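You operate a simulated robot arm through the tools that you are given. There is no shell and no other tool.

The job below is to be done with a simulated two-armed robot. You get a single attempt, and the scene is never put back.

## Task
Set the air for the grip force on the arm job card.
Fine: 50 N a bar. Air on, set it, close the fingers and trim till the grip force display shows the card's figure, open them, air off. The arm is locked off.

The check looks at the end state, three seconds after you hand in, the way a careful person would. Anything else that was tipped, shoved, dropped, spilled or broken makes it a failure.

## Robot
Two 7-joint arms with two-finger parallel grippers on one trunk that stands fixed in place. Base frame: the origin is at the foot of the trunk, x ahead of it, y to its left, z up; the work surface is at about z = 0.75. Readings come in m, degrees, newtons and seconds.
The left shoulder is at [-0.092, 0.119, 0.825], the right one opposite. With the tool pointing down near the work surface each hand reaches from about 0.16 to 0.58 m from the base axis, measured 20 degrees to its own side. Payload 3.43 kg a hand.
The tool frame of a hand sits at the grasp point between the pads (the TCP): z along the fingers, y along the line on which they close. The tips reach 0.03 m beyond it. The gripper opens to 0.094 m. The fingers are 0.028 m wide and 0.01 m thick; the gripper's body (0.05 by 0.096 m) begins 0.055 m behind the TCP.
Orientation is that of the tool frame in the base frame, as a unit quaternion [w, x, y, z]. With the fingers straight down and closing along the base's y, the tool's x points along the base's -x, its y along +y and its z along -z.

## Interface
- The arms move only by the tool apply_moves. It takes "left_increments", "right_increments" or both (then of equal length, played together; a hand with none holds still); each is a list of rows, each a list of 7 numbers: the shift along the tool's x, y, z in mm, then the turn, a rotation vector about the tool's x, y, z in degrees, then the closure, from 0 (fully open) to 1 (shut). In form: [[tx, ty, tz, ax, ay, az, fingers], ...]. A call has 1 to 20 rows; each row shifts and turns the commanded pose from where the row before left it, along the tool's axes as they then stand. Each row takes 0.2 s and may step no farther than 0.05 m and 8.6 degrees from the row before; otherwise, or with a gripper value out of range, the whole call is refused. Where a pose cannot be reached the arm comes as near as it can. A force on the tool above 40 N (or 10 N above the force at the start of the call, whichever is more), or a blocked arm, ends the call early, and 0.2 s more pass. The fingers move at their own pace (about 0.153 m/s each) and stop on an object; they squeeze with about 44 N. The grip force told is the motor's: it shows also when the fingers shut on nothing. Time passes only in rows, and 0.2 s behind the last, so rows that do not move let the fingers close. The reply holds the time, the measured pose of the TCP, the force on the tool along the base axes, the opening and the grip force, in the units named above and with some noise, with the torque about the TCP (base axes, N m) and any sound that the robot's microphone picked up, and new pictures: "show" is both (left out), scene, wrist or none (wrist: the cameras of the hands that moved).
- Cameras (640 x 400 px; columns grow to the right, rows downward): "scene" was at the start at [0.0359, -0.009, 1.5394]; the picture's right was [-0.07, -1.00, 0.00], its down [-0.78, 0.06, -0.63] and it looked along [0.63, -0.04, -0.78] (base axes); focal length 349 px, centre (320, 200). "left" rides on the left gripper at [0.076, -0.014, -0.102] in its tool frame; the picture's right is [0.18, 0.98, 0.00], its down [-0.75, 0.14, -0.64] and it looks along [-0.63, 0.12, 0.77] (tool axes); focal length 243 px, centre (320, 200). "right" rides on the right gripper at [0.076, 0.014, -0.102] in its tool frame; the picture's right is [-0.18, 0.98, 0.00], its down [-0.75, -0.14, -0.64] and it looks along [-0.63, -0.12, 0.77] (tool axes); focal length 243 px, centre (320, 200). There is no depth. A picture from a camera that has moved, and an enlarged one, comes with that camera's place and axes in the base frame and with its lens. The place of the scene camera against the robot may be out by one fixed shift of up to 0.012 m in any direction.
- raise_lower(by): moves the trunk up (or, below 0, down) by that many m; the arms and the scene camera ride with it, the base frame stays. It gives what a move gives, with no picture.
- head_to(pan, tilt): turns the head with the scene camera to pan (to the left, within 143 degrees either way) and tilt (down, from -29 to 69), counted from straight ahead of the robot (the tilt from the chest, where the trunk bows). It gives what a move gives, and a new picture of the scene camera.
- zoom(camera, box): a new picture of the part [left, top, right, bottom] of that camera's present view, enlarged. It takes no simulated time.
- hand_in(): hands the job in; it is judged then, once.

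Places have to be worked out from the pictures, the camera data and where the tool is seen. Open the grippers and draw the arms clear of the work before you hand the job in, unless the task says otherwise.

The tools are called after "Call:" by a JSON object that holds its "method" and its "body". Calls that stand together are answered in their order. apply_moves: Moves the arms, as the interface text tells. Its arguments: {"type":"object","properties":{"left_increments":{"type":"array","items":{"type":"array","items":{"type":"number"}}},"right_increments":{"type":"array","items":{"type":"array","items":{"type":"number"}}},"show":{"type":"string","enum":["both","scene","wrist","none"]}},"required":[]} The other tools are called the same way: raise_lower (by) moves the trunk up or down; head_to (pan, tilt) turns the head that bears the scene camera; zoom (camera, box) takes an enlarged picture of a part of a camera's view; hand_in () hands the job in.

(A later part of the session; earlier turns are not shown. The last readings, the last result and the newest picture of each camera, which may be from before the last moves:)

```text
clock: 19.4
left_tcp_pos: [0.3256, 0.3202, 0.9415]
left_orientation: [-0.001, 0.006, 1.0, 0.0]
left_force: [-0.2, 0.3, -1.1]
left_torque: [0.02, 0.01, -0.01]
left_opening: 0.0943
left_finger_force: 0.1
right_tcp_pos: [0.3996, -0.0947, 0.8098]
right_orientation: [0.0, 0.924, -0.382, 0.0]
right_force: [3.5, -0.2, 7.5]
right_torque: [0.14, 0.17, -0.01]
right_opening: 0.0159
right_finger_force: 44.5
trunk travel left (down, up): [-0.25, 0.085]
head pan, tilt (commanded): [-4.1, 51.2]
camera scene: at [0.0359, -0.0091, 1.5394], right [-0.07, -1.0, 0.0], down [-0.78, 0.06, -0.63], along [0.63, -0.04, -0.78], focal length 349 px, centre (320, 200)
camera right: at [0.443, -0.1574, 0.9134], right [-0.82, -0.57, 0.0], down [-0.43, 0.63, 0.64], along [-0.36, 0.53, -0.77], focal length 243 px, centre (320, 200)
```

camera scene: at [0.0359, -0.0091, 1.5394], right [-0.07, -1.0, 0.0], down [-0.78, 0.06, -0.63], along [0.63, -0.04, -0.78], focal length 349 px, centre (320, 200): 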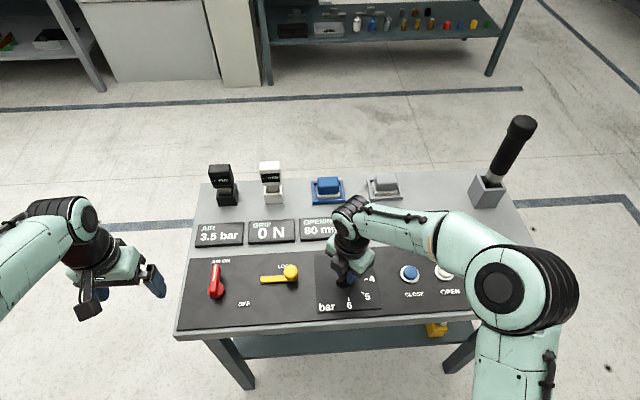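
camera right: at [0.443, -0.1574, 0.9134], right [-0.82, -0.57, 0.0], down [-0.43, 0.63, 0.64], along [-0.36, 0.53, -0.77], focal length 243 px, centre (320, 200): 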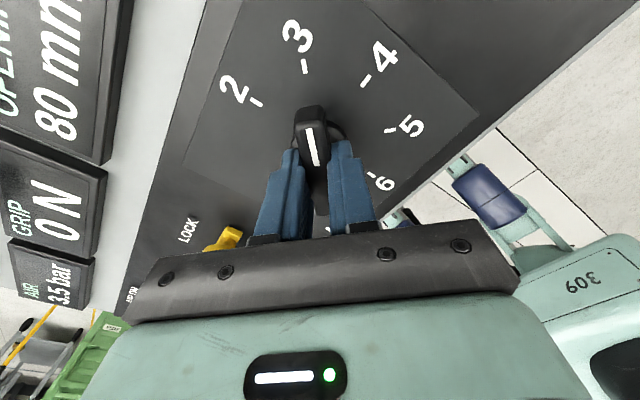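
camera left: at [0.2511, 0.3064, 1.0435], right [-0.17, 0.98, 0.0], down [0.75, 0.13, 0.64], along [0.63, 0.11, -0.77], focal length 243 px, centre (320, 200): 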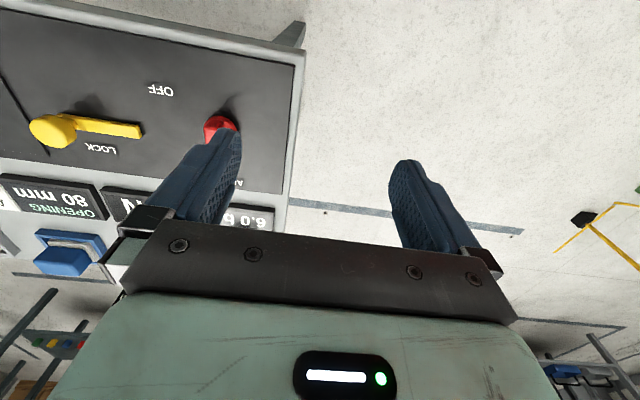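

The knob points at 3 but AIR reads 3.5, so the scale runs a little high. I'll back it off another 12° and let it settle.

Call:
{"method": "apply_moves", "body": {"right_increments": [[0, 0, 0, 0, 0, -6, 1], [0, 0, 0, 0, 0, -6, 1], [0, 0, 0, 0, 0, 0, 1], [0, 0, 0, 0, 0, 0, 1], [0, 0, 0, 0, 0, 0, 1], [0, 0, 0, 0, 0, 0, 1], [0, 0, 0, 0, 0, 0, 1], [0, 0, 0, 0, 0, 0, 1], [0, 0, 0, 0, 0, 0, 1], [0, 0, 0, 0, 0, 0, 1]], "show": "both"}}

```text
clock: 21.6
left_tcp_pos: [0.3266, 0.3197, 0.9402]
left_orientation: [0.0, 0.005, 1.0, 0.0]
left_force: [0.6, -0.1, -0.1]
left_torque: [-0.03, -0.01, 0.01]
left_opening: 0.094
left_finger_force: 0.1
right_tcp_pos: [0.3991, -0.0943, 0.8102]
right_orientation: [0.0, 0.959, -0.284, 0.0]
right_force: [0.8, -2.8, 2.8]
right_torque: [-0.29, -0.32, 0.0]
right_opening: 0.0162
right_finger_force: 44.9
trunk travel left (down, up): [-0.25, 0.085]
head pan, tilt (commanded): [-4.1, 51.2]
camera scene: at [0.0356, -0.0092, 1.5394], right [-0.07, -1.0, 0.0], down [-0.78, 0.06, -0.63], along [0.63, -0.04, -0.78], focal length 349 px, centre (320, 200)
camera right: at [0.4552, -0.147, 0.9134], right [-0.69, -0.72, 0.0], down [-0.56, 0.53, 0.64], along [-0.47, 0.44, -0.77], focal length 243 px, centre (320, 200)
```

scene: 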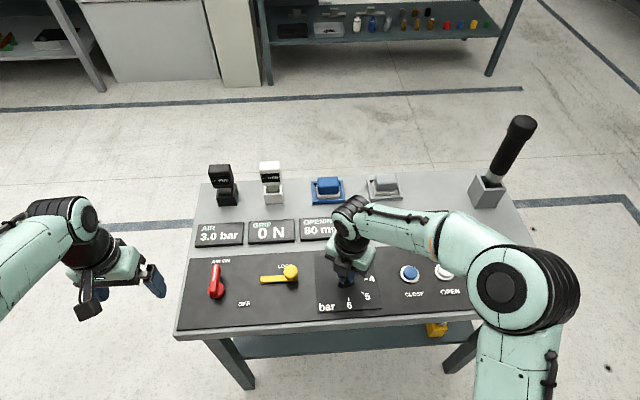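
right: 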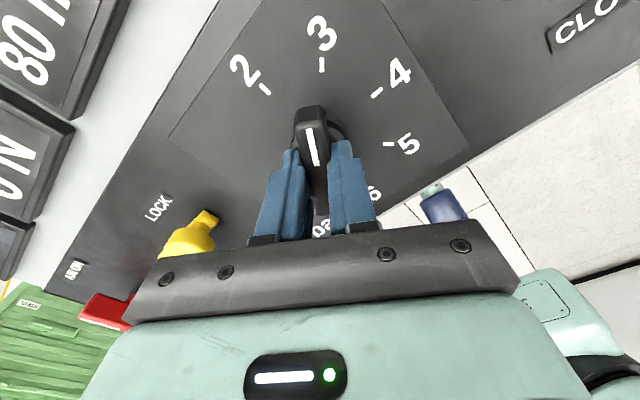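

AIR reads 3.0 bar with the knob about 0.27 bar below the 3 mark. I'll release the knob, rise, and unwind the wrist by 180° in the air so later trims can be gripped in a comfortable pose.

Call:
{"method": "apply_moves", "body": {"right_increments": [[0, 0, 0, 0, 0, 0, 0], [0, 0, 0, 0, 0, 0, 0], [0, 0, 0, 0, 0, 0, 0], [0, 0, -40, 0, 0, 0, 0], [0, 0, -40, 0, 0, 0, 0], [0, 0, 0, 0, 0, 8.2, 0], [0, 0, 0, 0, 0, 8.2, 0], [0, 0, 0, 0, 0, 8.2, 0], [0, 0, 0, 0, 0, 8.2, 0], [0, 0, 0, 0, 0, 8.2, 0], [0, 0, 0, 0, 0, 8.2, 0], [0, 0, 0, 0, 0, 8.2, 0], [0, 0, 0, 0, 0, 8.2, 0], [0, 0, 0, 0, 0, 8.2, 0], [0, 0, 0, 0, 0, 8.2, 0], [0, 0, 0, 0, 0, 8.2, 0], [0, 0, 0, 0, 0, 8.2, 0], [0, 0, 0, 0, 0, 8.2, 0], [0, 0, 0, 0, 0, 8.2, 0], [0, 0, 0, 0, 0, 8.2, 0]], "show": "both"}}

```text
clock: 25.8
left_tcp_pos: [0.3265, 0.3204, 0.941]
left_orientation: [0.0, 0.005, 1.0, -0.001]
left_force: [-0.6, -0.2, 0.6]
left_torque: [-0.01, 0.0, 0.01]
left_opening: 0.0943
left_finger_force: 0.1
right_tcp_pos: [0.3986, -0.0931, 0.8905]
right_orientation: [0.0, -0.208, 0.978, 0.0]
right_force: [0.6, -0.1, -0.7]
right_torque: [-0.01, 0.0, 0.03]
right_opening: 0.0936
right_finger_force: 0.0
trunk travel left (down, up): [-0.25, 0.085]
head pan, tilt (commanded): [-4.1, 51.2]
camera scene: at [0.0359, -0.009, 1.5394], right [-0.07, -1.0, 0.0], down [-0.78, 0.06, -0.63], along [0.63, -0.04, -0.78], focal length 349 px, centre (320, 200)
camera right: at [0.3239, -0.1104, 0.9934], right [-0.23, 0.97, 0.0], down [0.75, 0.18, 0.64], along [0.63, 0.15, -0.77], focal length 243 px, centre (320, 200)
```

scene: 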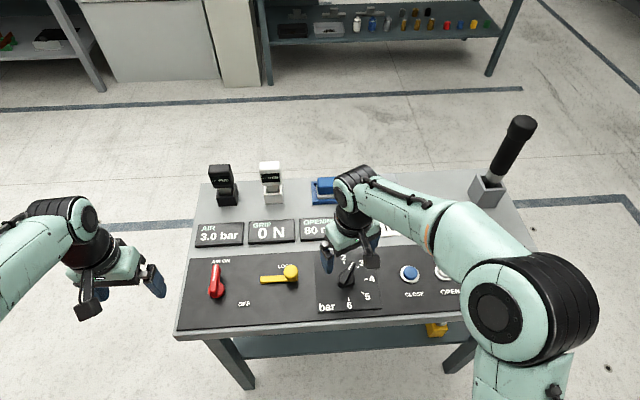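
right: 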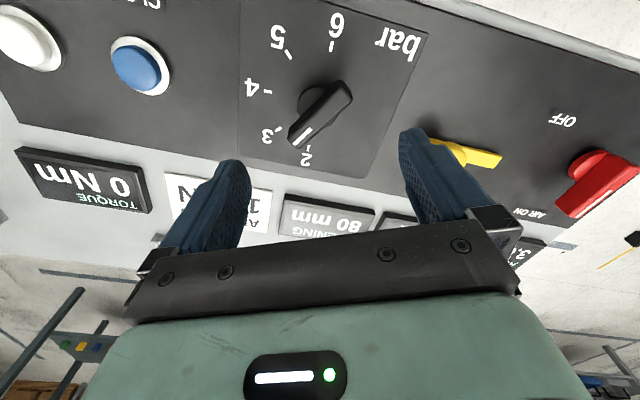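

The knob stayed where I set it, and the AIR reading is steady at 3.0. Next I'll square the hand up, close its fingers and move it over the CLOSE button at about (0.402, -0.247).

Call:
{"method": "apply_moves", "body": {"right_increments": [[0, 0, 0, 0, 0, 8, 1], [0, 0, 0, 0, 0, 8, 1], [0, 0, 0, 0, 0, 8, 1], [-1, -38.5, 0, 0, 0, 0, 1], [-1, -38.5, 0, 0, 0, 0, 1], [-1, -38.5, 0, 0, 0, 0, 1], [0, -38.5, 0, 0, 0, 0, 1], [0, 0, 0, 0, 0, 0, 1]], "show": "both"}}

```text
clock: 27.6
left_tcp_pos: [0.3268, 0.3195, 0.9416]
left_orientation: [0.0, 0.005, 1.0, 0.0]
left_force: [0.0, -0.6, 0.2]
left_torque: [-0.01, 0.0, -0.02]
left_opening: 0.0944
left_finger_force: 0.0
right_tcp_pos: [0.4023, -0.2512, 0.8913]
right_orientation: [0.0, 0.0, 1.0, 0.0]
right_force: [-1.2, -0.1, 0.0]
right_torque: [0.0, -0.01, 0.02]
right_opening: 0.0001
right_finger_force: 32.8
trunk travel left (down, up): [-0.25, 0.085]
head pan, tilt (commanded): [-4.1, 51.2]
camera scene: at [0.0359, -0.0087, 1.5394], right [-0.07, -1.0, 0.0], down [-0.78, 0.06, -0.63], along [0.63, -0.04, -0.78], focal length 349 px, centre (320, 200)
camera right: at [0.3266, -0.2359, 0.9944], right [0.18, 0.98, 0.0], down [0.75, -0.14, 0.64], along [0.63, -0.12, -0.77], focal length 243 px, centre (320, 200)
```

scene: 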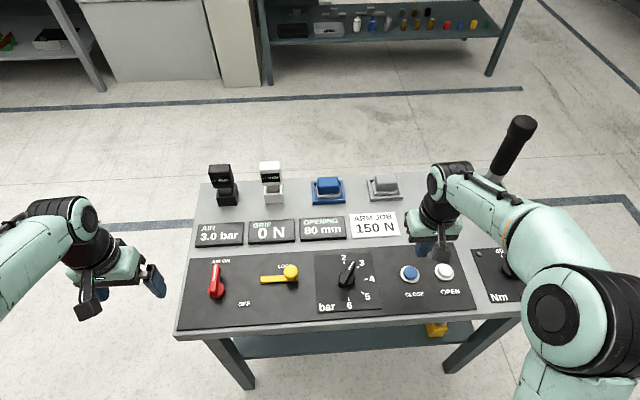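
right: 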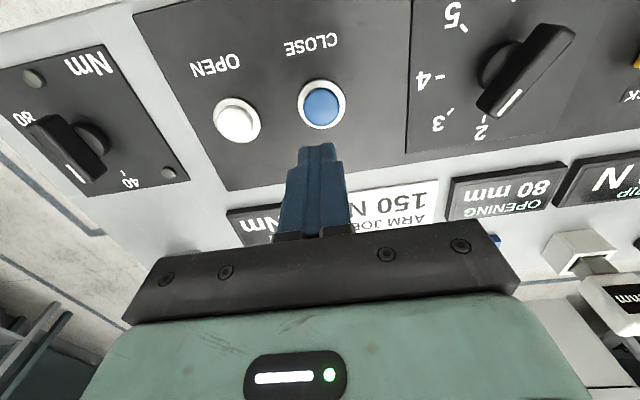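

AIR 3.0 and GRIP 0 N are both readable. I refine CLOSE to (0.4005, -0.248), so I'll nudge over and come down to about 15 mm above it.

Call:
{"method": "apply_moves", "body": {"right_increments": [[1.5, 3, 38, 0, 0, 0, 1], [0, 0, 38, 0, 0, 0, 1], [0, 0, 0, 0, 0, 0, 1]], "show": "wrist"}}

```text
clock: 28.4
left_tcp_pos: [0.3271, 0.3205, 0.9413]
left_orientation: [0.0, 0.005, 1.0, 0.0]
left_force: [-0.8, 0.2, -0.6]
left_torque: [0.03, -0.02, 0.0]
left_opening: 0.0943
left_finger_force: 0.1
right_tcp_pos: [0.4021, -0.2467, 0.813]
right_orientation: [0.0, 0.0, 1.0, 0.0]
right_force: [-1.4, -0.7, 0.8]
right_torque: [-0.02, 0.02, -0.01]
right_opening: 0.0002
right_finger_force: 33.1
trunk travel left (down, up): [-0.25, 0.085]
head pan, tilt (commanded): [-4.1, 51.2]
camera right: at [0.3251, -0.2313, 0.9161], right [0.18, 0.98, 0.0], down [0.75, -0.14, 0.64], along [0.63, -0.12, -0.77], focal length 243 px, centre (320, 200)
```

right: 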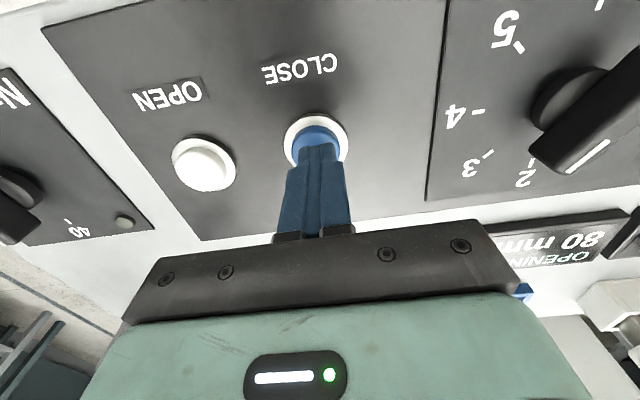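

The tips are lined up over the blue button. I'll press down in small steps and watch the force and sound.

Call:
{"method": "apply_moves", "body": {"right_increments": [[0, 0, 3, 0, 0, 0, 1], [0, 0, 3, 0, 0, 0, 1], [0, 0, 3, 0, 0, 0, 1], [0, 0, 2, 0, 0, 0, 1]], "show": "scene"}}

```text
clock: 29.4
left_tcp_pos: [0.3278, 0.32, 0.9406]
left_orientation: [0.0, 0.005, 1.0, 0.001]
left_force: [0.1, 0.3, 0.4]
left_torque: [0.03, -0.04, -0.01]
left_opening: 0.094
left_finger_force: 0.1
right_tcp_pos: [0.4004, -0.2466, 0.8027]
right_orientation: [-0.001, 0.0, 1.0, -0.001]
right_force: [-0.2, 0.5, 0.3]
right_torque: [-0.02, 0.02, -0.01]
right_opening: 0.0
right_finger_force: 33.4
trunk travel left (down, up): [-0.25, 0.085]
head pan, tilt (commanded): [-4.1, 51.2]
camera scene: at [0.0359, -0.0091, 1.5394], right [-0.07, -1.0, 0.0], down [-0.78, 0.06, -0.63], along [0.63, -0.04, -0.78], focal length 349 px, centre (320, 200)
```

scene: 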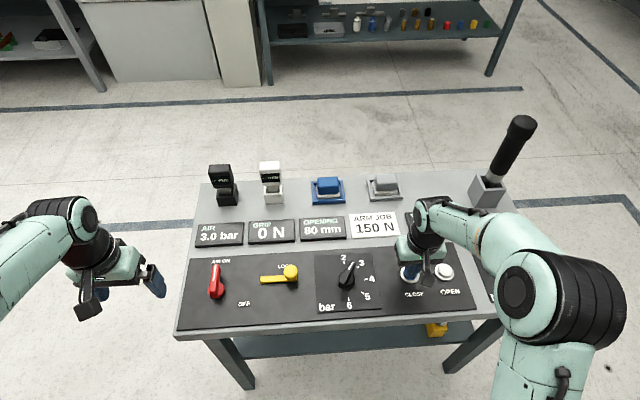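

No contact yet (tips at z≈0.773). I'll continue down in 1.5 mm steps.

Call:
{"method": "apply_moves", "body": {"right_increments": [[0, 0, 1.5, 0, 0, 0, 1], [0, 0, 1.5, 0, 0, 0, 1], [0, 0, 1.5, 0, 0, 0, 1], [0, 0, 1, 0, 0, 0, 1]], "show": "scene"}}

```text
clock: 30.4
left_tcp_pos: [0.327, 0.3197, 0.9411]
left_orientation: [-0.001, 0.005, 1.0, 0.0]
left_force: [0.2, 0.7, 1.1]
left_torque: [0.01, 0.03, -0.02]
left_opening: 0.0941
left_finger_force: 0.1
right_tcp_pos: [0.4018, -0.246, 0.7985]
right_orientation: [0.001, 0.001, 1.0, 0.0]
right_force: [1.4, -0.4, 1.8]
right_torque: [-0.04, -0.06, -0.01]
right_opening: 0.0001
right_finger_force: 32.9
trunk travel left (down, up): [-0.25, 0.085]
head pan, tilt (commanded): [-4.1, 51.2]
heard: click
camera scene: at [0.0358, -0.009, 1.5395], right [-0.07, -1.0, 0.0], down [-0.78, 0.06, -0.63], along [0.63, -0.04, -0.78], focal length 349 px, centre (320, 200)
```

scene: 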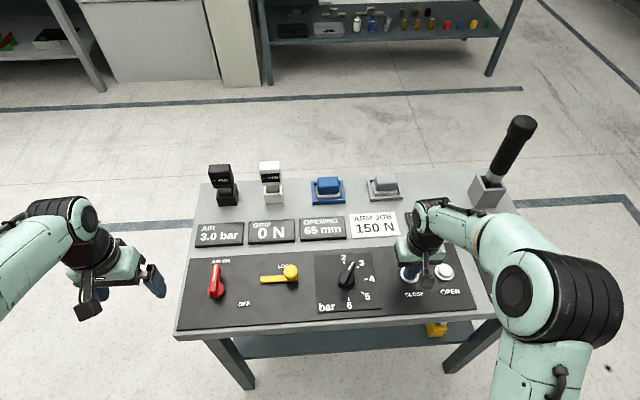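

A click came and OPENING is falling (65 mm), so the fixture's fingers are closing. I'll lift off the button and wait for the force reading.

Call:
{"method": "apply_moves", "body": {"right_increments": [[0, 0, -10, 0, 0, 0, 1], [0, 0, -40, 0, 0, 0, 1], [0, 0, -40, 0, 0, 0, 1], [0, 0, 0, 0, 0, 0, 1], [0, 0, 0, 0, 0, 0, 1], [0, 0, 0, 0, 0, 0, 1], [0, 0, 0, 0, 0, 0, 1], [0, 0, 0, 0, 0, 0, 1], [0, 0, 0, 0, 0, 0, 1], [0, 0, 0, 0, 0, 0, 1], [0, 0, 0, 0, 0, 0, 1]], "show": "scene"}}

Call:
{"method": "zoom", "body": {"camera": "scene", "box": [185, 200, 425, 350]}}

```text
clock: 32.8
left_tcp_pos: [0.3267, 0.3199, 0.9402]
left_orientation: [0.0, 0.004, 1.0, -0.001]
left_force: [-0.4, -0.3, 1.0]
left_torque: [-0.01, -0.01, 0.01]
left_opening: 0.094
left_finger_force: 0.0
right_tcp_pos: [0.401, -0.2436, 0.8887]
right_orientation: [0.0, 0.0, 1.0, 0.0]
right_force: [0.0, 0.6, 0.6]
right_torque: [0.03, 0.01, -0.02]
right_opening: 0.0
right_finger_force: 32.9
trunk travel left (down, up): [-0.25, 0.085]
head pan, tilt (commanded): [-4.1, 51.2]
camera scene: at [0.0359, -0.009, 1.5394], right [-0.07, -1.0, 0.0], down [-0.78, 0.06, -0.63], along [0.63, -0.04, -0.78], focal length 349 px, centre (320, 200)
```

scene: 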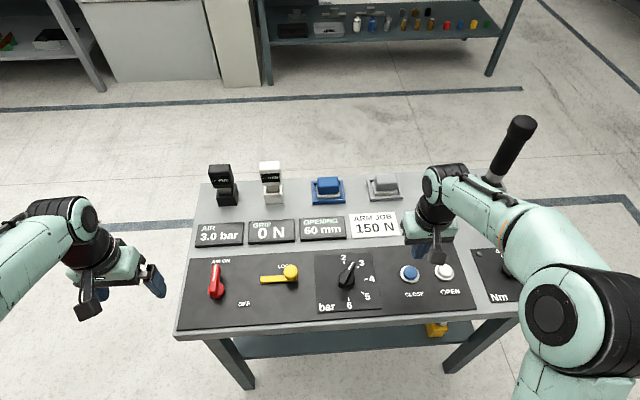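

```text
2.67 times, centred on (305, 275) of scene
camera zoom: at [0.0359, -0.009, 1.5394], right [-0.07, -1.0, 0.0], down [-0.78, 0.06, -0.63], along [0.63, -0.04, -0.78], focal length 932 px, centre (360, 0)
```

zoom: 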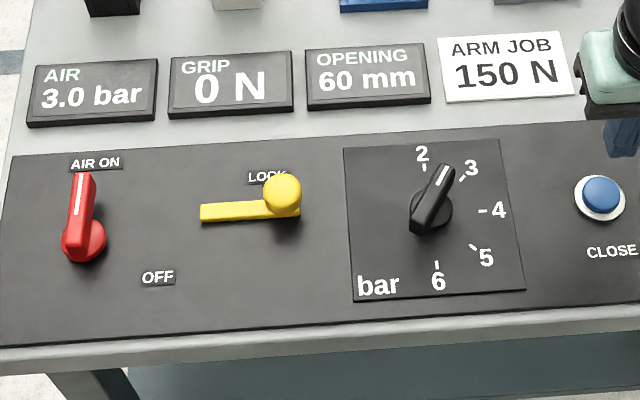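

OPENING shows 60 mm with GRIP 0 N, so it may have stopped when I released the button. I'll wait a second to see whether it is still moving.

Call:
{"method": "apply_moves", "body": {"right_increments": [[0, 0, 0, 0, 0, 0, 1], [0, 0, 0, 0, 0, 0, 1], [0, 0, 0, 0, 0, 0, 1], [0, 0, 0, 0, 0, 0, 1], [0, 0, 0, 0, 0, 0, 1]], "show": "scene"}}

Call:
{"method": "zoom", "body": {"camera": "scene", "box": [185, 200, 425, 350]}}

```text
clock: 34.0
left_tcp_pos: [0.3272, 0.3199, 0.9413]
left_orientation: [0.0, 0.006, 1.0, 0.0]
left_force: [-0.4, 0.0, 0.6]
left_torque: [-0.01, -0.01, 0.02]
left_opening: 0.094
left_finger_force: 0.1
right_tcp_pos: [0.4016, -0.243, 0.888]
right_orientation: [-0.001, 0.001, 1.0, 0.0]
right_force: [-0.4, 0.3, -0.5]
right_torque: [0.02, 0.02, 0.03]
right_opening: 0.0
right_finger_force: 32.5
trunk travel left (down, up): [-0.25, 0.085]
head pan, tilt (commanded): [-4.1, 51.2]
camera scene: at [0.0359, -0.009, 1.5394], right [-0.07, -1.0, 0.0], down [-0.78, 0.06, -0.63], along [0.63, -0.04, -0.78], focal length 349 px, centre (320, 200)
```

scene: 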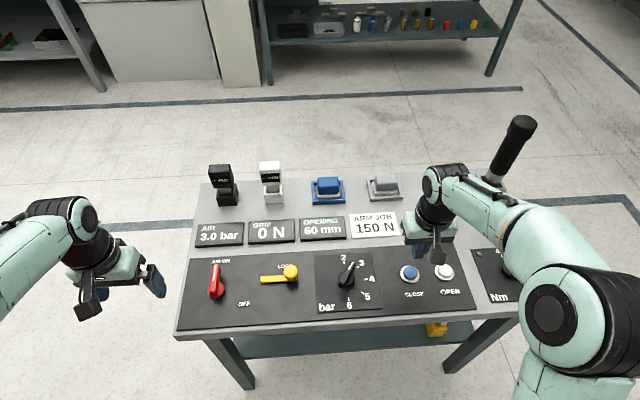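

```text
2.67 times, centred on (305, 275) of scene
camera zoom: at [0.0359, -0.009, 1.5394], right [-0.07, -1.0, 0.0], down [-0.78, 0.06, -0.63], along [0.63, -0.04, -0.78], focal length 932 px, centre (360, 0)
```

zoom: 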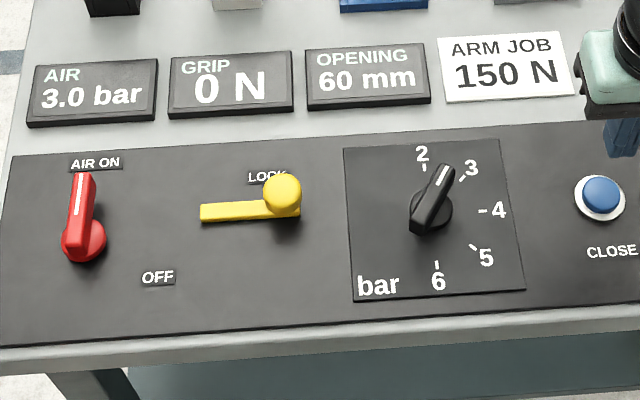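

The opening holds at 60 mm, so CLOSE only acts while it is held down. I'll press it again and hold.

Call:
{"method": "apply_moves", "body": {"right_increments": [[0, -2, 40, 0, 0, 0, 1], [0, 0, 35, 0, 0, 0, 1], [0, 0, 10, 0, 0, 0, 1], [0, 0, 3, 0, 0, 0, 1], [0, 0, 2, 0, 0, 0, 1], [0, 0, 0, 0, 0, 0, 1], [0, 0, 0, 0, 0, 0, 1], [0, 0, 0, 0, 0, 0, 1], [0, 0, 0, 0, 0, 0, 1], [0, 0, 0, 0, 0, 0, 1]], "show": "scene"}}

Call:
{"method": "zoom", "body": {"camera": "scene", "box": [185, 200, 425, 350]}}

```text
clock: 36.2
left_tcp_pos: [0.3263, 0.3205, 0.9407]
left_orientation: [0.0, 0.006, 1.0, 0.001]
left_force: [-1.3, 0.8, 0.2]
left_torque: [-0.02, 0.01, 0.01]
left_opening: 0.094
left_finger_force: 0.0
right_tcp_pos: [0.4018, -0.2469, 0.7961]
right_orientation: [0.001, 0.0, 1.0, 0.0]
right_force: [0.7, 1.1, 1.3]
right_torque: [0.03, -0.03, 0.04]
right_opening: 0.0
right_finger_force: 32.7
trunk travel left (down, up): [-0.25, 0.085]
head pan, tilt (commanded): [-4.1, 51.2]
heard: click
camera scene: at [0.0358, -0.0089, 1.5394], right [-0.07, -1.0, 0.0], down [-0.78, 0.06, -0.63], along [0.63, -0.04, -0.78], focal length 349 px, centre (320, 200)
```

scene: 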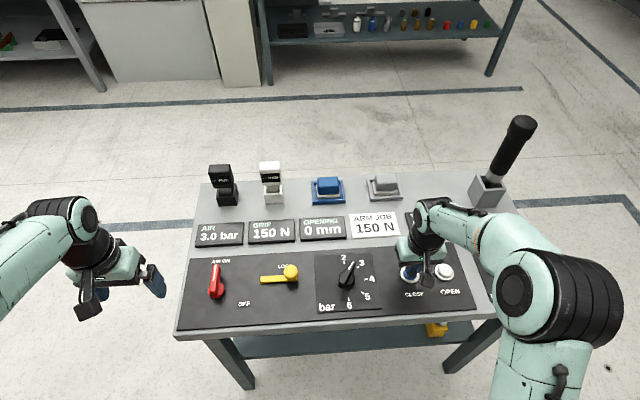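

```text
2.67 times, centred on (305, 275) of scene
camera zoom: at [0.0358, -0.0089, 1.5394], right [-0.07, -1.0, 0.0], down [-0.78, 0.06, -0.63], along [0.63, -0.04, -0.78], focal length 932 px, centre (360, 0)
```

zoom: 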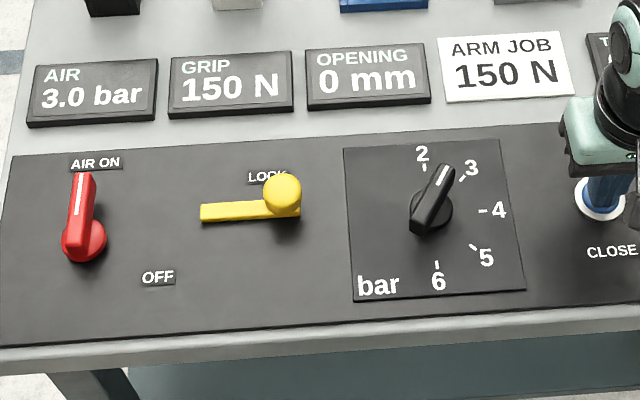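

GRIP shows 150 N at 3.0 bar with the fixture's fingers fully closed. I'll hold longer to be sure the reading has settled.

Call:
{"method": "apply_moves", "body": {"right_increments": [[0, 0, 0, 0, 0, 0, 1], [0, 0, 0, 0, 0, 0, 1], [0, 0, 0, 0, 0, 0, 1], [0, 0, 0, 0, 0, 0, 1], [0, 0, 0, 0, 0, 0, 1], [0, 0, 0, 0, 0, 0, 1], [0, 0, 0, 0, 0, 0, 1], [0, 0, 0, 0, 0, 0, 1]], "show": "scene"}}

Call:
{"method": "zoom", "body": {"camera": "scene", "box": [185, 205, 345, 305]}}

```text
clock: 38.0
left_tcp_pos: [0.3259, 0.3208, 0.94]
left_orientation: [-0.001, 0.006, 1.0, 0.0]
left_force: [-0.5, 0.3, -0.1]
left_torque: [0.0, -0.04, 0.03]
left_opening: 0.094
left_finger_force: 0.1
right_tcp_pos: [0.4017, -0.2487, 0.7985]
right_orientation: [0.001, 0.0, 1.0, 0.001]
right_force: [0.3, 0.0, 2.6]
right_torque: [0.01, -0.02, -0.02]
right_opening: 0.0
right_finger_force: 33.2
trunk travel left (down, up): [-0.25, 0.085]
head pan, tilt (commanded): [-4.1, 51.2]
camera scene: at [0.0358, -0.0089, 1.5394], right [-0.07, -1.0, 0.0], down [-0.78, 0.06, -0.63], along [0.63, -0.04, -0.78], focal length 349 px, centre (320, 200)
```

scene: 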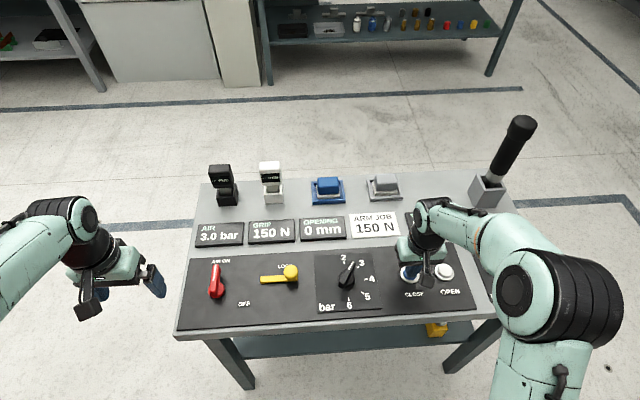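

```text
4.00 times, centred on (265, 255) of scene
camera zoom: at [0.0358, -0.0089, 1.5394], right [-0.07, -1.0, 0.0], down [-0.78, 0.06, -0.63], along [0.63, -0.04, -0.78], focal length 1398 px, centre (540, -20)
```

zoom: 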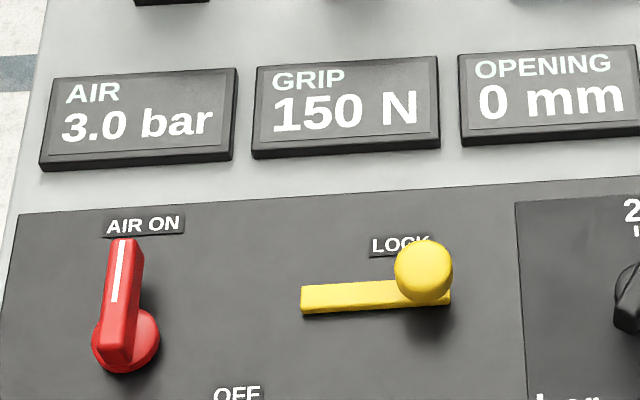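

GRIP is steady at 150 N while held. I'll lift off the button and see whether the grip force stays on the display after release, which decides how any fine check of the knob can be done.

Call:
{"method": "apply_moves", "body": {"right_increments": [[0, 0, -10, 0, 0, 0, 1], [0, 0, -40, 0, 0, 0, 1], [0, 0, -40, 0, 0, 0, 1], [0, 0, 0, 0, 0, 0, 1], [0, 0, 0, 0, 0, 0, 1], [0, 0, 0, 0, 0, 0, 1], [0, 0, 0, 0, 0, 0, 1]], "show": "scene"}}

Call:
{"method": "zoom", "body": {"camera": "scene", "box": [185, 205, 425, 355]}}

```text
clock: 39.6
left_tcp_pos: [0.3276, 0.3195, 0.9411]
left_orientation: [0.0, 0.005, 1.0, 0.0]
left_force: [-1.0, 0.5, -0.1]
left_torque: [-0.02, 0.0, 0.01]
left_opening: 0.094
left_finger_force: 0.1
right_tcp_pos: [0.4026, -0.2471, 0.8877]
right_orientation: [0.0, 0.0, 1.0, 0.0]
right_force: [1.0, 1.2, 0.1]
right_torque: [-0.01, 0.02, 0.0]
right_opening: 0.0
right_finger_force: 33.1
trunk travel left (down, up): [-0.25, 0.085]
head pan, tilt (commanded): [-4.1, 51.2]
camera scene: at [0.0358, -0.009, 1.5394], right [-0.07, -1.0, 0.0], down [-0.78, 0.06, -0.63], along [0.63, -0.04, -0.78], focal length 349 px, centre (320, 200)
```

scene: 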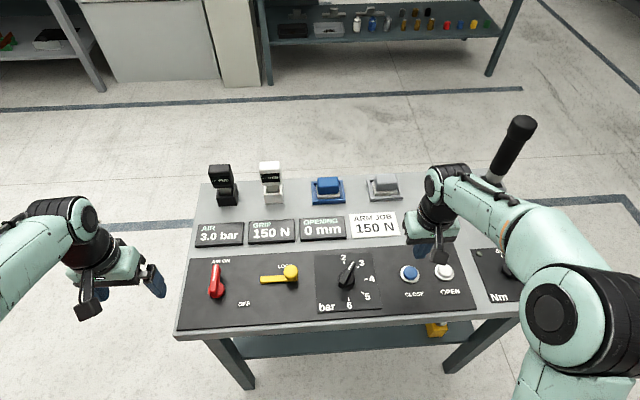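

```text
2.67 times, centred on (305, 280) of scene
camera zoom: at [0.0358, -0.009, 1.5394], right [-0.07, -1.0, 0.0], down [-0.78, 0.06, -0.63], along [0.63, -0.04, -0.78], focal length 932 px, centre (360, -13)
```

zoom: 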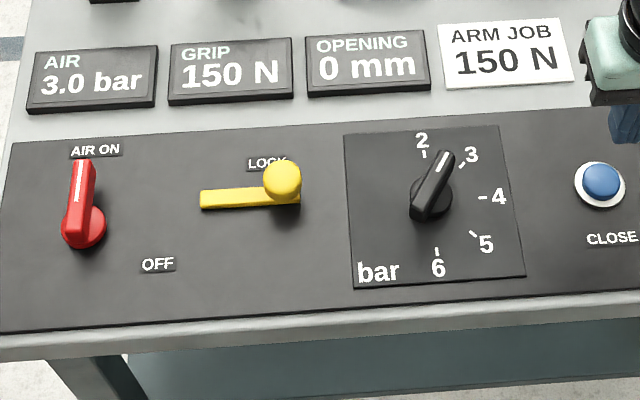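

The force holds at 150 N after release. The displays appear to step coarsely, so I want to make sure the setting sits well inside the 150 N band and not at an edge. I'll bring the right hand, open, back over the knob with the jaws lined up on the handle (yaw -33°).

Call:
{"method": "apply_moves", "body": {"right_increments": [[1.5, 38.5, 0, 0, 0, 0, 0], [0, 38.5, 0, 0, 0, 0, 0], [0, 38.5, 0, 0, 0, 0, 0], [0, 38, 0, 0, 0, 0, 0], [0, 0, 0, 0, 0, 8.25, 0], [0, 0, 0, 0, 0, 8.25, 0], [0, 0, 0, 0, 0, 8.25, 0], [0, 0, 0, 0, 0, 8.25, 0], [0, 0, 20, 0, 0, 0, 0], [0, 0, 0, 0, 0, 0, 0]], "show": "both"}}

```text
clock: 41.8
left_tcp_pos: [0.3261, 0.3202, 0.9416]
left_orientation: [0.0, 0.005, 1.0, 0.0]
left_force: [0.4, 0.2, 0.7]
left_torque: [-0.05, -0.03, 0.0]
left_opening: 0.0939
left_finger_force: 0.0
right_tcp_pos: [0.3994, -0.093, 0.8681]
right_orientation: [0.0, 0.284, 0.959, 0.0]
right_force: [-0.1, -0.2, 0.4]
right_torque: [0.01, -0.01, 0.0]
right_opening: 0.0941
right_finger_force: 0.0
trunk travel left (down, up): [-0.25, 0.085]
head pan, tilt (commanded): [-4.1, 51.2]
camera scene: at [0.0357, -0.009, 1.5394], right [-0.07, -1.0, 0.0], down [-0.78, 0.06, -0.63], along [0.63, -0.04, -0.78], focal length 349 px, centre (320, 200)
camera right: at [0.3419, -0.0393, 0.9705], right [0.69, 0.72, 0.0], down [0.55, -0.53, 0.64], along [0.47, -0.44, -0.77], focal length 243 px, centre (320, 200)
```

scene: 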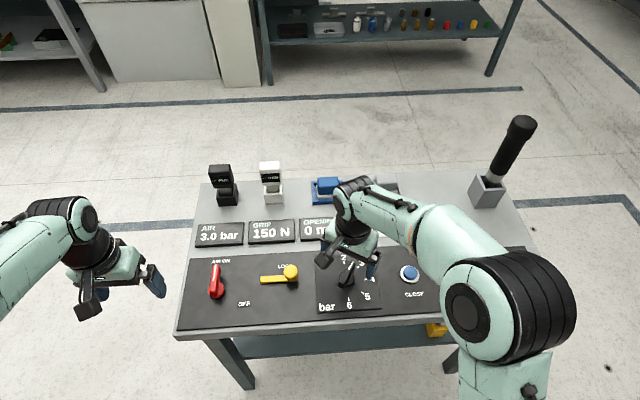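
right: 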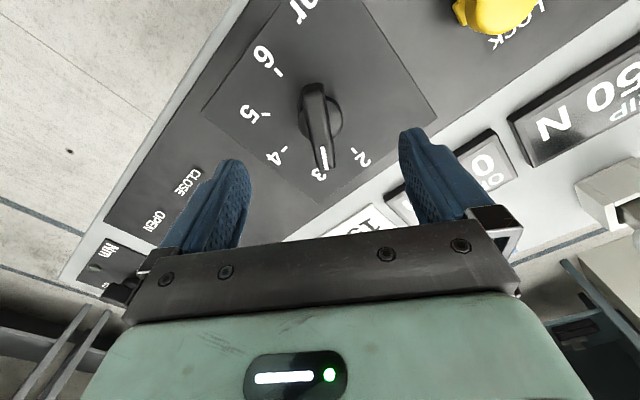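

The handle lies square between the open jaws and GRIP still reads 150 N. I'll descend and close on the knob.

Call:
{"method": "apply_moves", "body": {"right_increments": [[0, 0, 28, 0, 0, 0, 0], [0, 0, 29, 0, 0, 0, 0], [0, 0, 0, 0, 0, 0, 0], [0, 0, 0, 0, 0, 0, 1], [0, 0, 0, 0, 0, 0, 1], [0, 0, 0, 0, 0, 0, 1], [0, 0, 0, 0, 0, 0, 1], [0, 0, 0, 0, 0, 0, 1], [0, 0, 0, 0, 0, 0, 1], [0, 0, 0, 0, 0, 0, 1]], "show": "both"}}

Call:
{"method": "zoom", "body": {"camera": "scene", "box": [185, 205, 345, 305]}}

```text
clock: 44.0
left_tcp_pos: [0.3265, 0.3184, 0.9425]
left_orientation: [0.0, 0.005, 1.0, 0.001]
left_force: [-0.3, 0.5, -0.2]
left_torque: [-0.03, -0.05, 0.0]
left_opening: 0.094
left_finger_force: 0.0
right_tcp_pos: [0.4, -0.0947, 0.8116]
right_orientation: [-0.001, 0.284, 0.959, 0.0]
right_force: [-7.6, -9.3, -3.4]
right_torque: [-0.02, 0.3, 0.0]
right_opening: 0.0161
right_finger_force: 44.4
trunk travel left (down, up): [-0.25, 0.085]
head pan, tilt (commanded): [-4.1, 51.2]
camera scene: at [0.0352, -0.0104, 1.5394], right [-0.07, -1.0, 0.0], down [-0.78, 0.06, -0.63], along [0.63, -0.04, -0.78], focal length 349 px, centre (320, 200)
camera right: at [0.3433, -0.0402, 0.9144], right [0.69, 0.72, 0.0], down [0.56, -0.53, 0.64], along [0.46, -0.44, -0.77], focal length 243 px, centre (320, 200)
```

scene: 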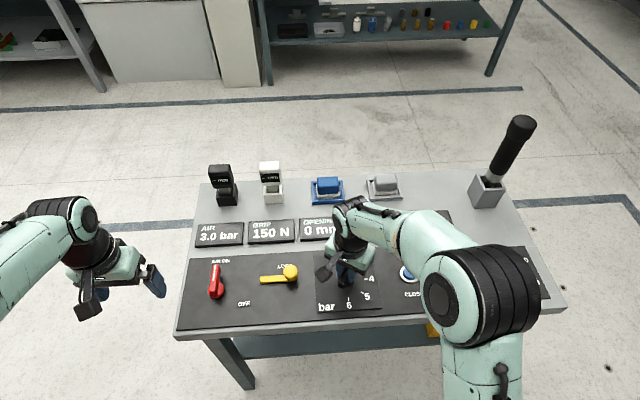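
right: 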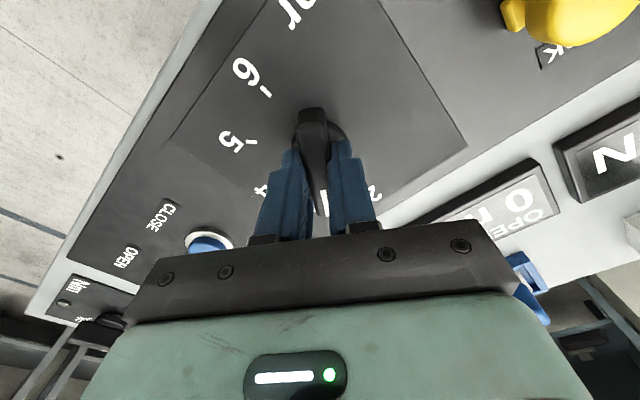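

```text
4.00 times, centred on (265, 255) of scene
camera zoom: at [0.0352, -0.0104, 1.5394], right [-0.07, -1.0, 0.0], down [-0.78, 0.06, -0.63], along [0.63, -0.04, -0.78], focal length 1398 px, centre (540, -20)
```

zoom: 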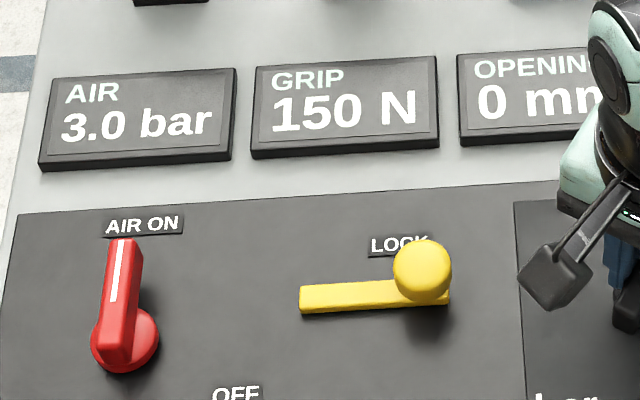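

Still 150 N with the knob gripped. I'll turn it 2.5° clockwise (up) and wait for the reading, to find where the display steps.

Call:
{"method": "apply_moves", "body": {"right_increments": [[0, 0, 0, 0, 0, 2.5, 1], [0, 0, 0, 0, 0, 0, 1], [0, 0, 0, 0, 0, 0, 1], [0, 0, 0, 0, 0, 0, 1], [0, 0, 0, 0, 0, 0, 1], [0, 0, 0, 0, 0, 0, 1], [0, 0, 0, 0, 0, 0, 1], [0, 0, 0, 0, 0, 0, 1], [0, 0, 0, 0, 0, 0, 1]], "show": "none"}}

Call:
{"method": "zoom", "body": {"camera": "scene", "box": [185, 205, 345, 305]}}

```text
clock: 46.0
left_tcp_pos: [0.3259, 0.3184, 0.94]
left_orientation: [0.001, 0.006, 1.0, 0.0]
left_force: [0.0, 0.3, 0.5]
left_torque: [-0.03, 0.01, -0.02]
left_opening: 0.0943
left_finger_force: 0.1
right_tcp_pos: [0.3986, -0.0936, 0.8108]
right_orientation: [0.0, 0.305, 0.952, 0.0]
right_force: [-7.3, -11.7, -4.2]
right_torque: [0.05, 0.58, 0.0]
right_opening: 0.0161
right_finger_force: 45.0
trunk travel left (down, up): [-0.25, 0.085]
head pan, tilt (commanded): [-4.1, 51.2]
```

```text
4.00 times, centred on (265, 255) of scene
camera zoom: at [0.0353, -0.0106, 1.5394], right [-0.07, -1.0, 0.0], down [-0.78, 0.06, -0.63], along [0.63, -0.04, -0.78], focal length 1398 px, centre (540, -20)
```

zoom: 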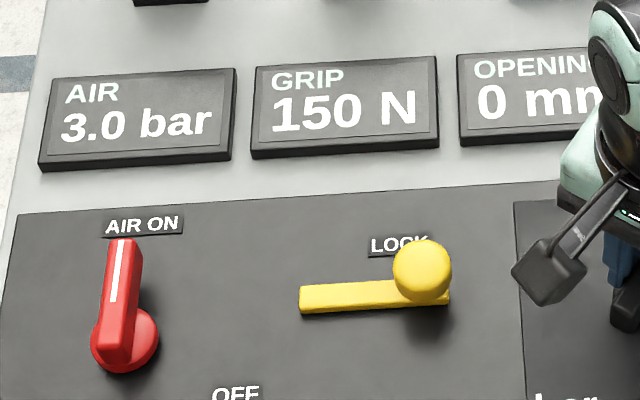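

Still 150 N at +2.5°. I'll add another 2°.

Call:
{"method": "apply_moves", "body": {"right_increments": [[0, 0, 0, 0, 0, 2, 1], [0, 0, 0, 0, 0, 0, 1], [0, 0, 0, 0, 0, 0, 1], [0, 0, 0, 0, 0, 0, 1], [0, 0, 0, 0, 0, 0, 1], [0, 0, 0, 0, 0, 0, 1], [0, 0, 0, 0, 0, 0, 1], [0, 0, 0, 0, 0, 0, 1], [0, 0, 0, 0, 0, 0, 1]], "show": "none"}}

Call:
{"method": "zoom", "body": {"camera": "scene", "box": [185, 205, 345, 305]}}

```text
clock: 48.0
left_tcp_pos: [0.3273, 0.3187, 0.9409]
left_orientation: [-0.001, 0.005, 1.0, 0.001]
left_force: [-0.1, -0.7, -0.3]
left_torque: [-0.03, 0.0, 0.03]
left_opening: 0.0941
left_finger_force: 0.1
right_tcp_pos: [0.3988, -0.0957, 0.81]
right_orientation: [0.0, 0.321, 0.947, 0.0]
right_force: [-6.0, -11.7, -3.1]
right_torque: [-0.17, 0.26, -0.01]
right_opening: 0.0157
right_finger_force: 44.8
trunk travel left (down, up): [-0.25, 0.085]
head pan, tilt (commanded): [-4.1, 51.2]
```

```text
4.00 times, centred on (265, 255) of scene
camera zoom: at [0.0353, -0.0106, 1.5394], right [-0.07, -1.0, 0.0], down [-0.78, 0.06, -0.63], along [0.63, -0.04, -0.78], focal length 1398 px, centre (540, -20)
```

zoom: 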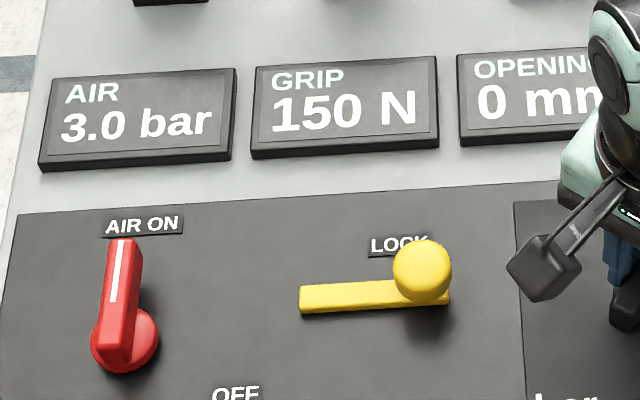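

Still 150 N at +4.5°. I'll go 3° further.

Call:
{"method": "apply_moves", "body": {"right_increments": [[0, 0, 0, 0, 0, 3, 1], [0, 0, 0, 0, 0, 0, 1], [0, 0, 0, 0, 0, 0, 1], [0, 0, 0, 0, 0, 0, 1], [0, 0, 0, 0, 0, 0, 1], [0, 0, 0, 0, 0, 0, 1], [0, 0, 0, 0, 0, 0, 1], [0, 0, 0, 0, 0, 0, 1], [0, 0, 0, 0, 0, 0, 1]], "show": "none"}}

Call:
{"method": "zoom", "body": {"camera": "scene", "box": [185, 205, 345, 305]}}

```text
clock: 50.0
left_tcp_pos: [0.3272, 0.3194, 0.9415]
left_orientation: [0.0, 0.005, 1.0, 0.001]
left_force: [-0.1, -0.5, 0.3]
left_torque: [0.02, -0.01, -0.01]
left_opening: 0.0943
left_finger_force: 0.0
right_tcp_pos: [0.4002, -0.0941, 0.8105]
right_orientation: [0.0, 0.347, 0.938, 0.0]
right_force: [-4.9, -14.3, -0.1]
right_torque: [-0.37, 0.21, -0.01]
right_opening: 0.0159
right_finger_force: 44.9
trunk travel left (down, up): [-0.25, 0.085]
head pan, tilt (commanded): [-4.1, 51.2]
```

```text
4.00 times, centred on (265, 255) of scene
camera zoom: at [0.0354, -0.0108, 1.5394], right [-0.07, -1.0, 0.0], down [-0.78, 0.06, -0.63], along [0.63, -0.04, -0.78], focal length 1398 px, centre (540, -20)
```

zoom: 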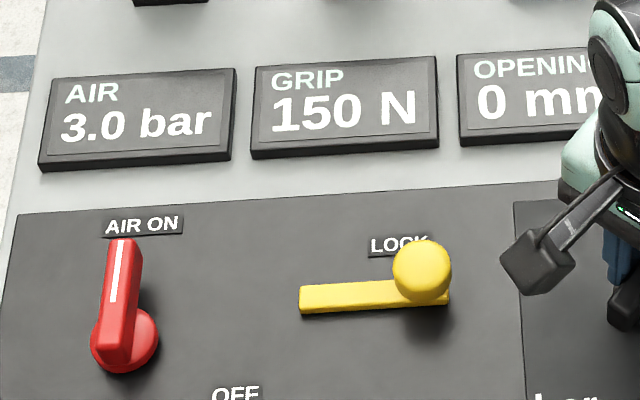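

Still 150 N at +7.5°, so the display steps are coarse (or it isn't tracking). I'll go on in 2° steps until it changes.

Call:
{"method": "apply_moves", "body": {"right_increments": [[0, 0, 0, 0, 0, 2, 1], [0, 0, 0, 0, 0, 0, 1], [0, 0, 0, 0, 0, 0, 1], [0, 0, 0, 0, 0, 0, 1], [0, 0, 0, 0, 0, 0, 1], [0, 0, 0, 0, 0, 0, 1], [0, 0, 0, 0, 0, 0, 1], [0, 0, 0, 0, 0, 0, 1], [0, 0, 0, 0, 0, 0, 1]], "show": "none"}}

Call:
{"method": "zoom", "body": {"camera": "scene", "box": [185, 205, 345, 305]}}

```text
clock: 52.0
left_tcp_pos: [0.3275, 0.3191, 0.9407]
left_orientation: [0.0, 0.005, 1.0, 0.001]
left_force: [-0.2, -0.3, -0.5]
left_torque: [0.02, 0.0, 0.03]
left_opening: 0.0942
left_finger_force: 0.1
right_tcp_pos: [0.3988, -0.0937, 0.8111]
right_orientation: [0.0, 0.363, 0.932, 0.001]
right_force: [-1.5, -12.5, 1.3]
right_torque: [-0.47, -0.05, 0.0]
right_opening: 0.0161
right_finger_force: 45.0
trunk travel left (down, up): [-0.25, 0.085]
head pan, tilt (commanded): [-4.1, 51.2]
```

```text
4.00 times, centred on (265, 255) of scene
camera zoom: at [0.0356, -0.0105, 1.5394], right [-0.07, -1.0, 0.0], down [-0.78, 0.06, -0.63], along [0.63, -0.04, -0.78], focal length 1398 px, centre (540, -20)
```

zoom: 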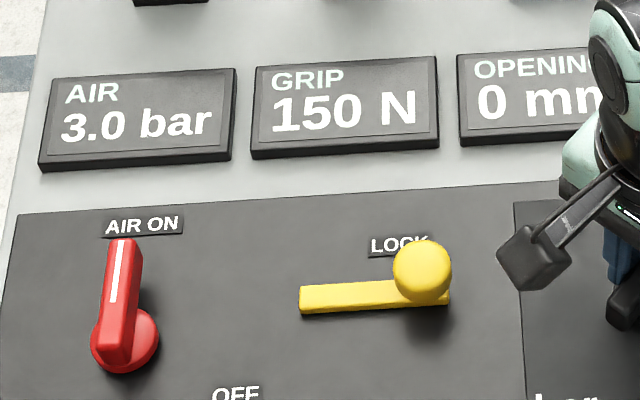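

Still 150 N at +9.5° (pointer ≈2.95). There may be play in the knob or a coarse display, so I'll continue another 3°.

Call:
{"method": "apply_moves", "body": {"right_increments": [[0, 0, 0, 0, 0, 3, 1], [0, 0, 0, 0, 0, 0, 1], [0, 0, 0, 0, 0, 0, 1], [0, 0, 0, 0, 0, 0, 1], [0, 0, 0, 0, 0, 0, 1], [0, 0, 0, 0, 0, 0, 1], [0, 0, 0, 0, 0, 0, 1], [0, 0, 0, 0, 0, 0, 1], [0, 0, 0, 0, 0, 0, 1]], "show": "wrist"}}

Call:
{"method": "zoom", "body": {"camera": "scene", "box": [185, 205, 345, 305]}}

```text
clock: 54.0
left_tcp_pos: [0.3274, 0.3195, 0.941]
left_orientation: [0.0, 0.005, 1.0, 0.0]
left_force: [-0.1, 0.6, 0.6]
left_torque: [0.03, -0.02, -0.03]
left_opening: 0.0939
left_finger_force: 0.0
right_tcp_pos: [0.3993, -0.0946, 0.8112]
right_orientation: [0.001, 0.386, 0.922, 0.001]
right_force: [0.1, -11.6, 4.4]
right_torque: [-0.3, 0.15, -0.04]
right_opening: 0.0157
right_finger_force: 45.1
trunk travel left (down, up): [-0.25, 0.085]
head pan, tilt (commanded): [-4.1, 51.2]
camera right: at [0.356, -0.0294, 0.9144], right [0.83, 0.56, 0.0], down [0.43, -0.64, 0.64], along [0.36, -0.53, -0.77], focal length 243 px, centre (320, 200)
```

right: 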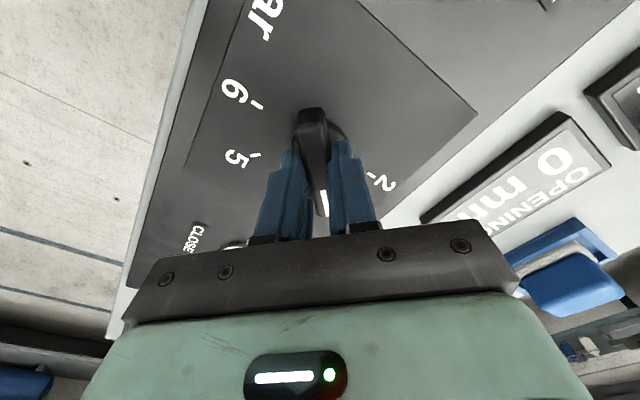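

```text
4.00 times, centred on (265, 255) of scene
camera zoom: at [0.0357, -0.0104, 1.5395], right [-0.07, -1.0, 0.0], down [-0.78, 0.06, -0.63], along [0.63, -0.04, -0.78], focal length 1398 px, centre (540, -20)
```

zoom: 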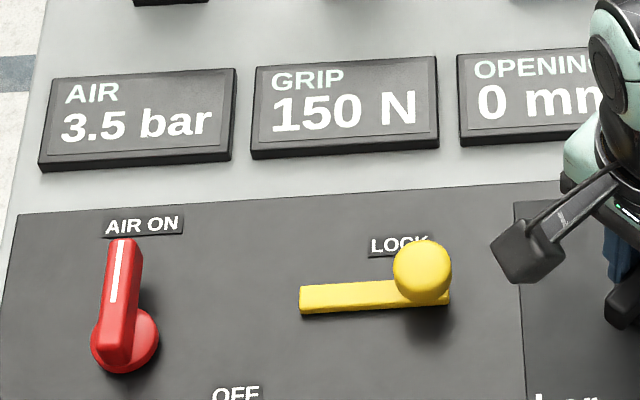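

AIR has stepped to 3.5 but GRIP hasn't moved, so the force seems trapped when CLOSE is released and only updates while CLOSE is held. I'll release the knob here (pointer ≈3.01) and press CLOSE again to see what this setting gives and how the GRIP display steps.

Call:
{"method": "apply_moves", "body": {"right_increments": [[0, 0, 0, 0, 0, 0, 0], [0, 0, 0, 0, 0, 0, 0], [0, 0, 0, 0, 0, 0, 0], [0, 0, -38, 0, 0, 0, 0], [0, 0, -39, 0, 0, 0, 0], [-27.65, -26.6, 0, 0, 0, 0, 1], [-27.65, -26.6, 0, 0, 0, 0, 1], [-27.65, -26.6, 0, 0, 0, 0, 1], [-27.65, -26.7, 0, 0, 0, 0, 1], [0, 0, 40, 0, 0, 0, 1], [0, 0, 30, 0, 0, 0, 1], [0, 0, 0, 0, 0, 0, 1]], "show": "both"}}

```text
clock: 56.6
left_tcp_pos: [0.3273, 0.3199, 0.9403]
left_orientation: [0.0, 0.004, 1.0, 0.0]
left_force: [0.4, 0.0, -1.1]
left_torque: [-0.03, -0.02, -0.06]
left_opening: 0.0939
left_finger_force: 0.0
right_tcp_pos: [0.402, -0.2487, 0.8189]
right_orientation: [0.0, 0.386, 0.922, 0.0]
right_force: [-0.3, -0.1, 0.1]
right_torque: [0.03, 0.0, 0.01]
right_opening: 0.0
right_finger_force: 33.3
trunk travel left (down, up): [-0.25, 0.085]
head pan, tilt (commanded): [-4.1, 51.2]
camera scene: at [0.0358, -0.0089, 1.5394], right [-0.07, -1.0, 0.0], down [-0.78, 0.06, -0.63], along [0.63, -0.04, -0.78], focal length 349 px, centre (320, 200)
camera right: at [0.3591, -0.1837, 0.9223], right [0.83, 0.56, 0.0], down [0.43, -0.64, 0.64], along [0.36, -0.53, -0.77], focal length 243 px, centre (320, 200)
```

scene: 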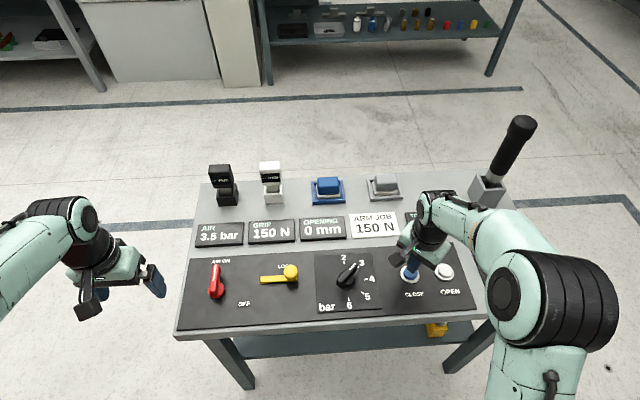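
right: 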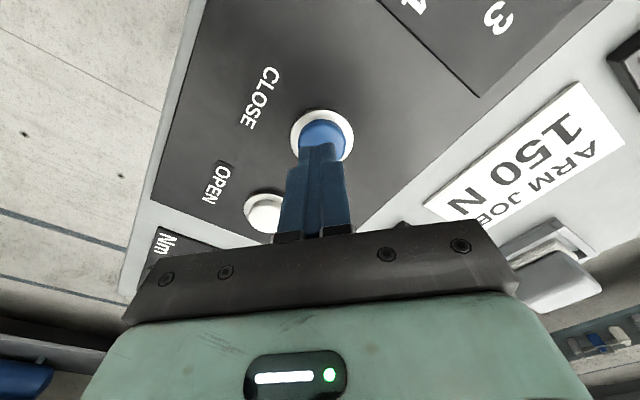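

The fingertips are above CLOSE, AIR reads 3.5 and GRIP still 150 N. I'll press and hold CLOSE and watch the GRIP display.

Call:
{"method": "apply_moves", "body": {"right_increments": [[0, 0, 12, 0, 0, 0, 1], [0, 0, 5, 0, 0, 0, 1], [0, 0, 3, 0, 0, 0, 1], [0, 0, 0, 0, 0, 0, 1], [0, 0, 0, 0, 0, 0, 1], [0, 0, 0, 0, 0, 0, 1], [0, 0, 0, 0, 0, 0, 1], [0, 0, 0, 0, 0, 0, 1]], "show": "none"}}

Call:
{"method": "zoom", "body": {"camera": "scene", "box": [185, 205, 425, 355]}}

```text
clock: 58.4
left_tcp_pos: [0.3265, 0.3197, 0.9397]
left_orientation: [0.0, 0.006, 1.0, 0.0]
left_force: [0.0, 0.2, -0.3]
left_torque: [-0.02, 0.03, -0.01]
left_opening: 0.0941
left_finger_force: 0.1
right_tcp_pos: [0.3998, -0.2472, 0.7982]
right_orientation: [0.0, 0.387, 0.922, 0.0]
right_force: [0.1, -2.1, 1.7]
right_torque: [-0.04, -0.05, 0.01]
right_opening: 0.0
right_finger_force: 33.2
trunk travel left (down, up): [-0.25, 0.085]
head pan, tilt (commanded): [-4.1, 51.2]
heard: click
```

```text
2.67 times, centred on (305, 280) of scene
camera zoom: at [0.0358, -0.009, 1.5394], right [-0.07, -1.0, 0.0], down [-0.78, 0.06, -0.63], along [0.63, -0.04, -0.78], focal length 932 px, centre (360, -13)
```

zoom: 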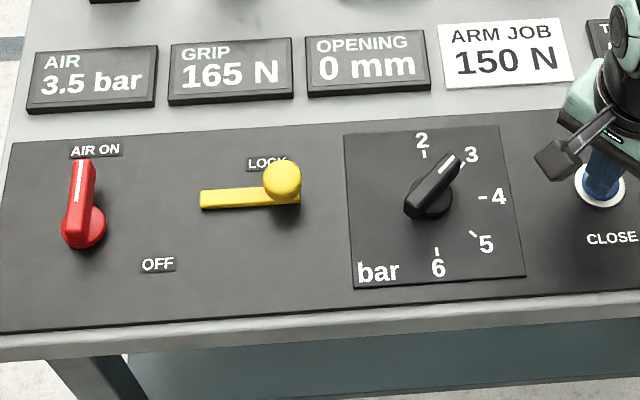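

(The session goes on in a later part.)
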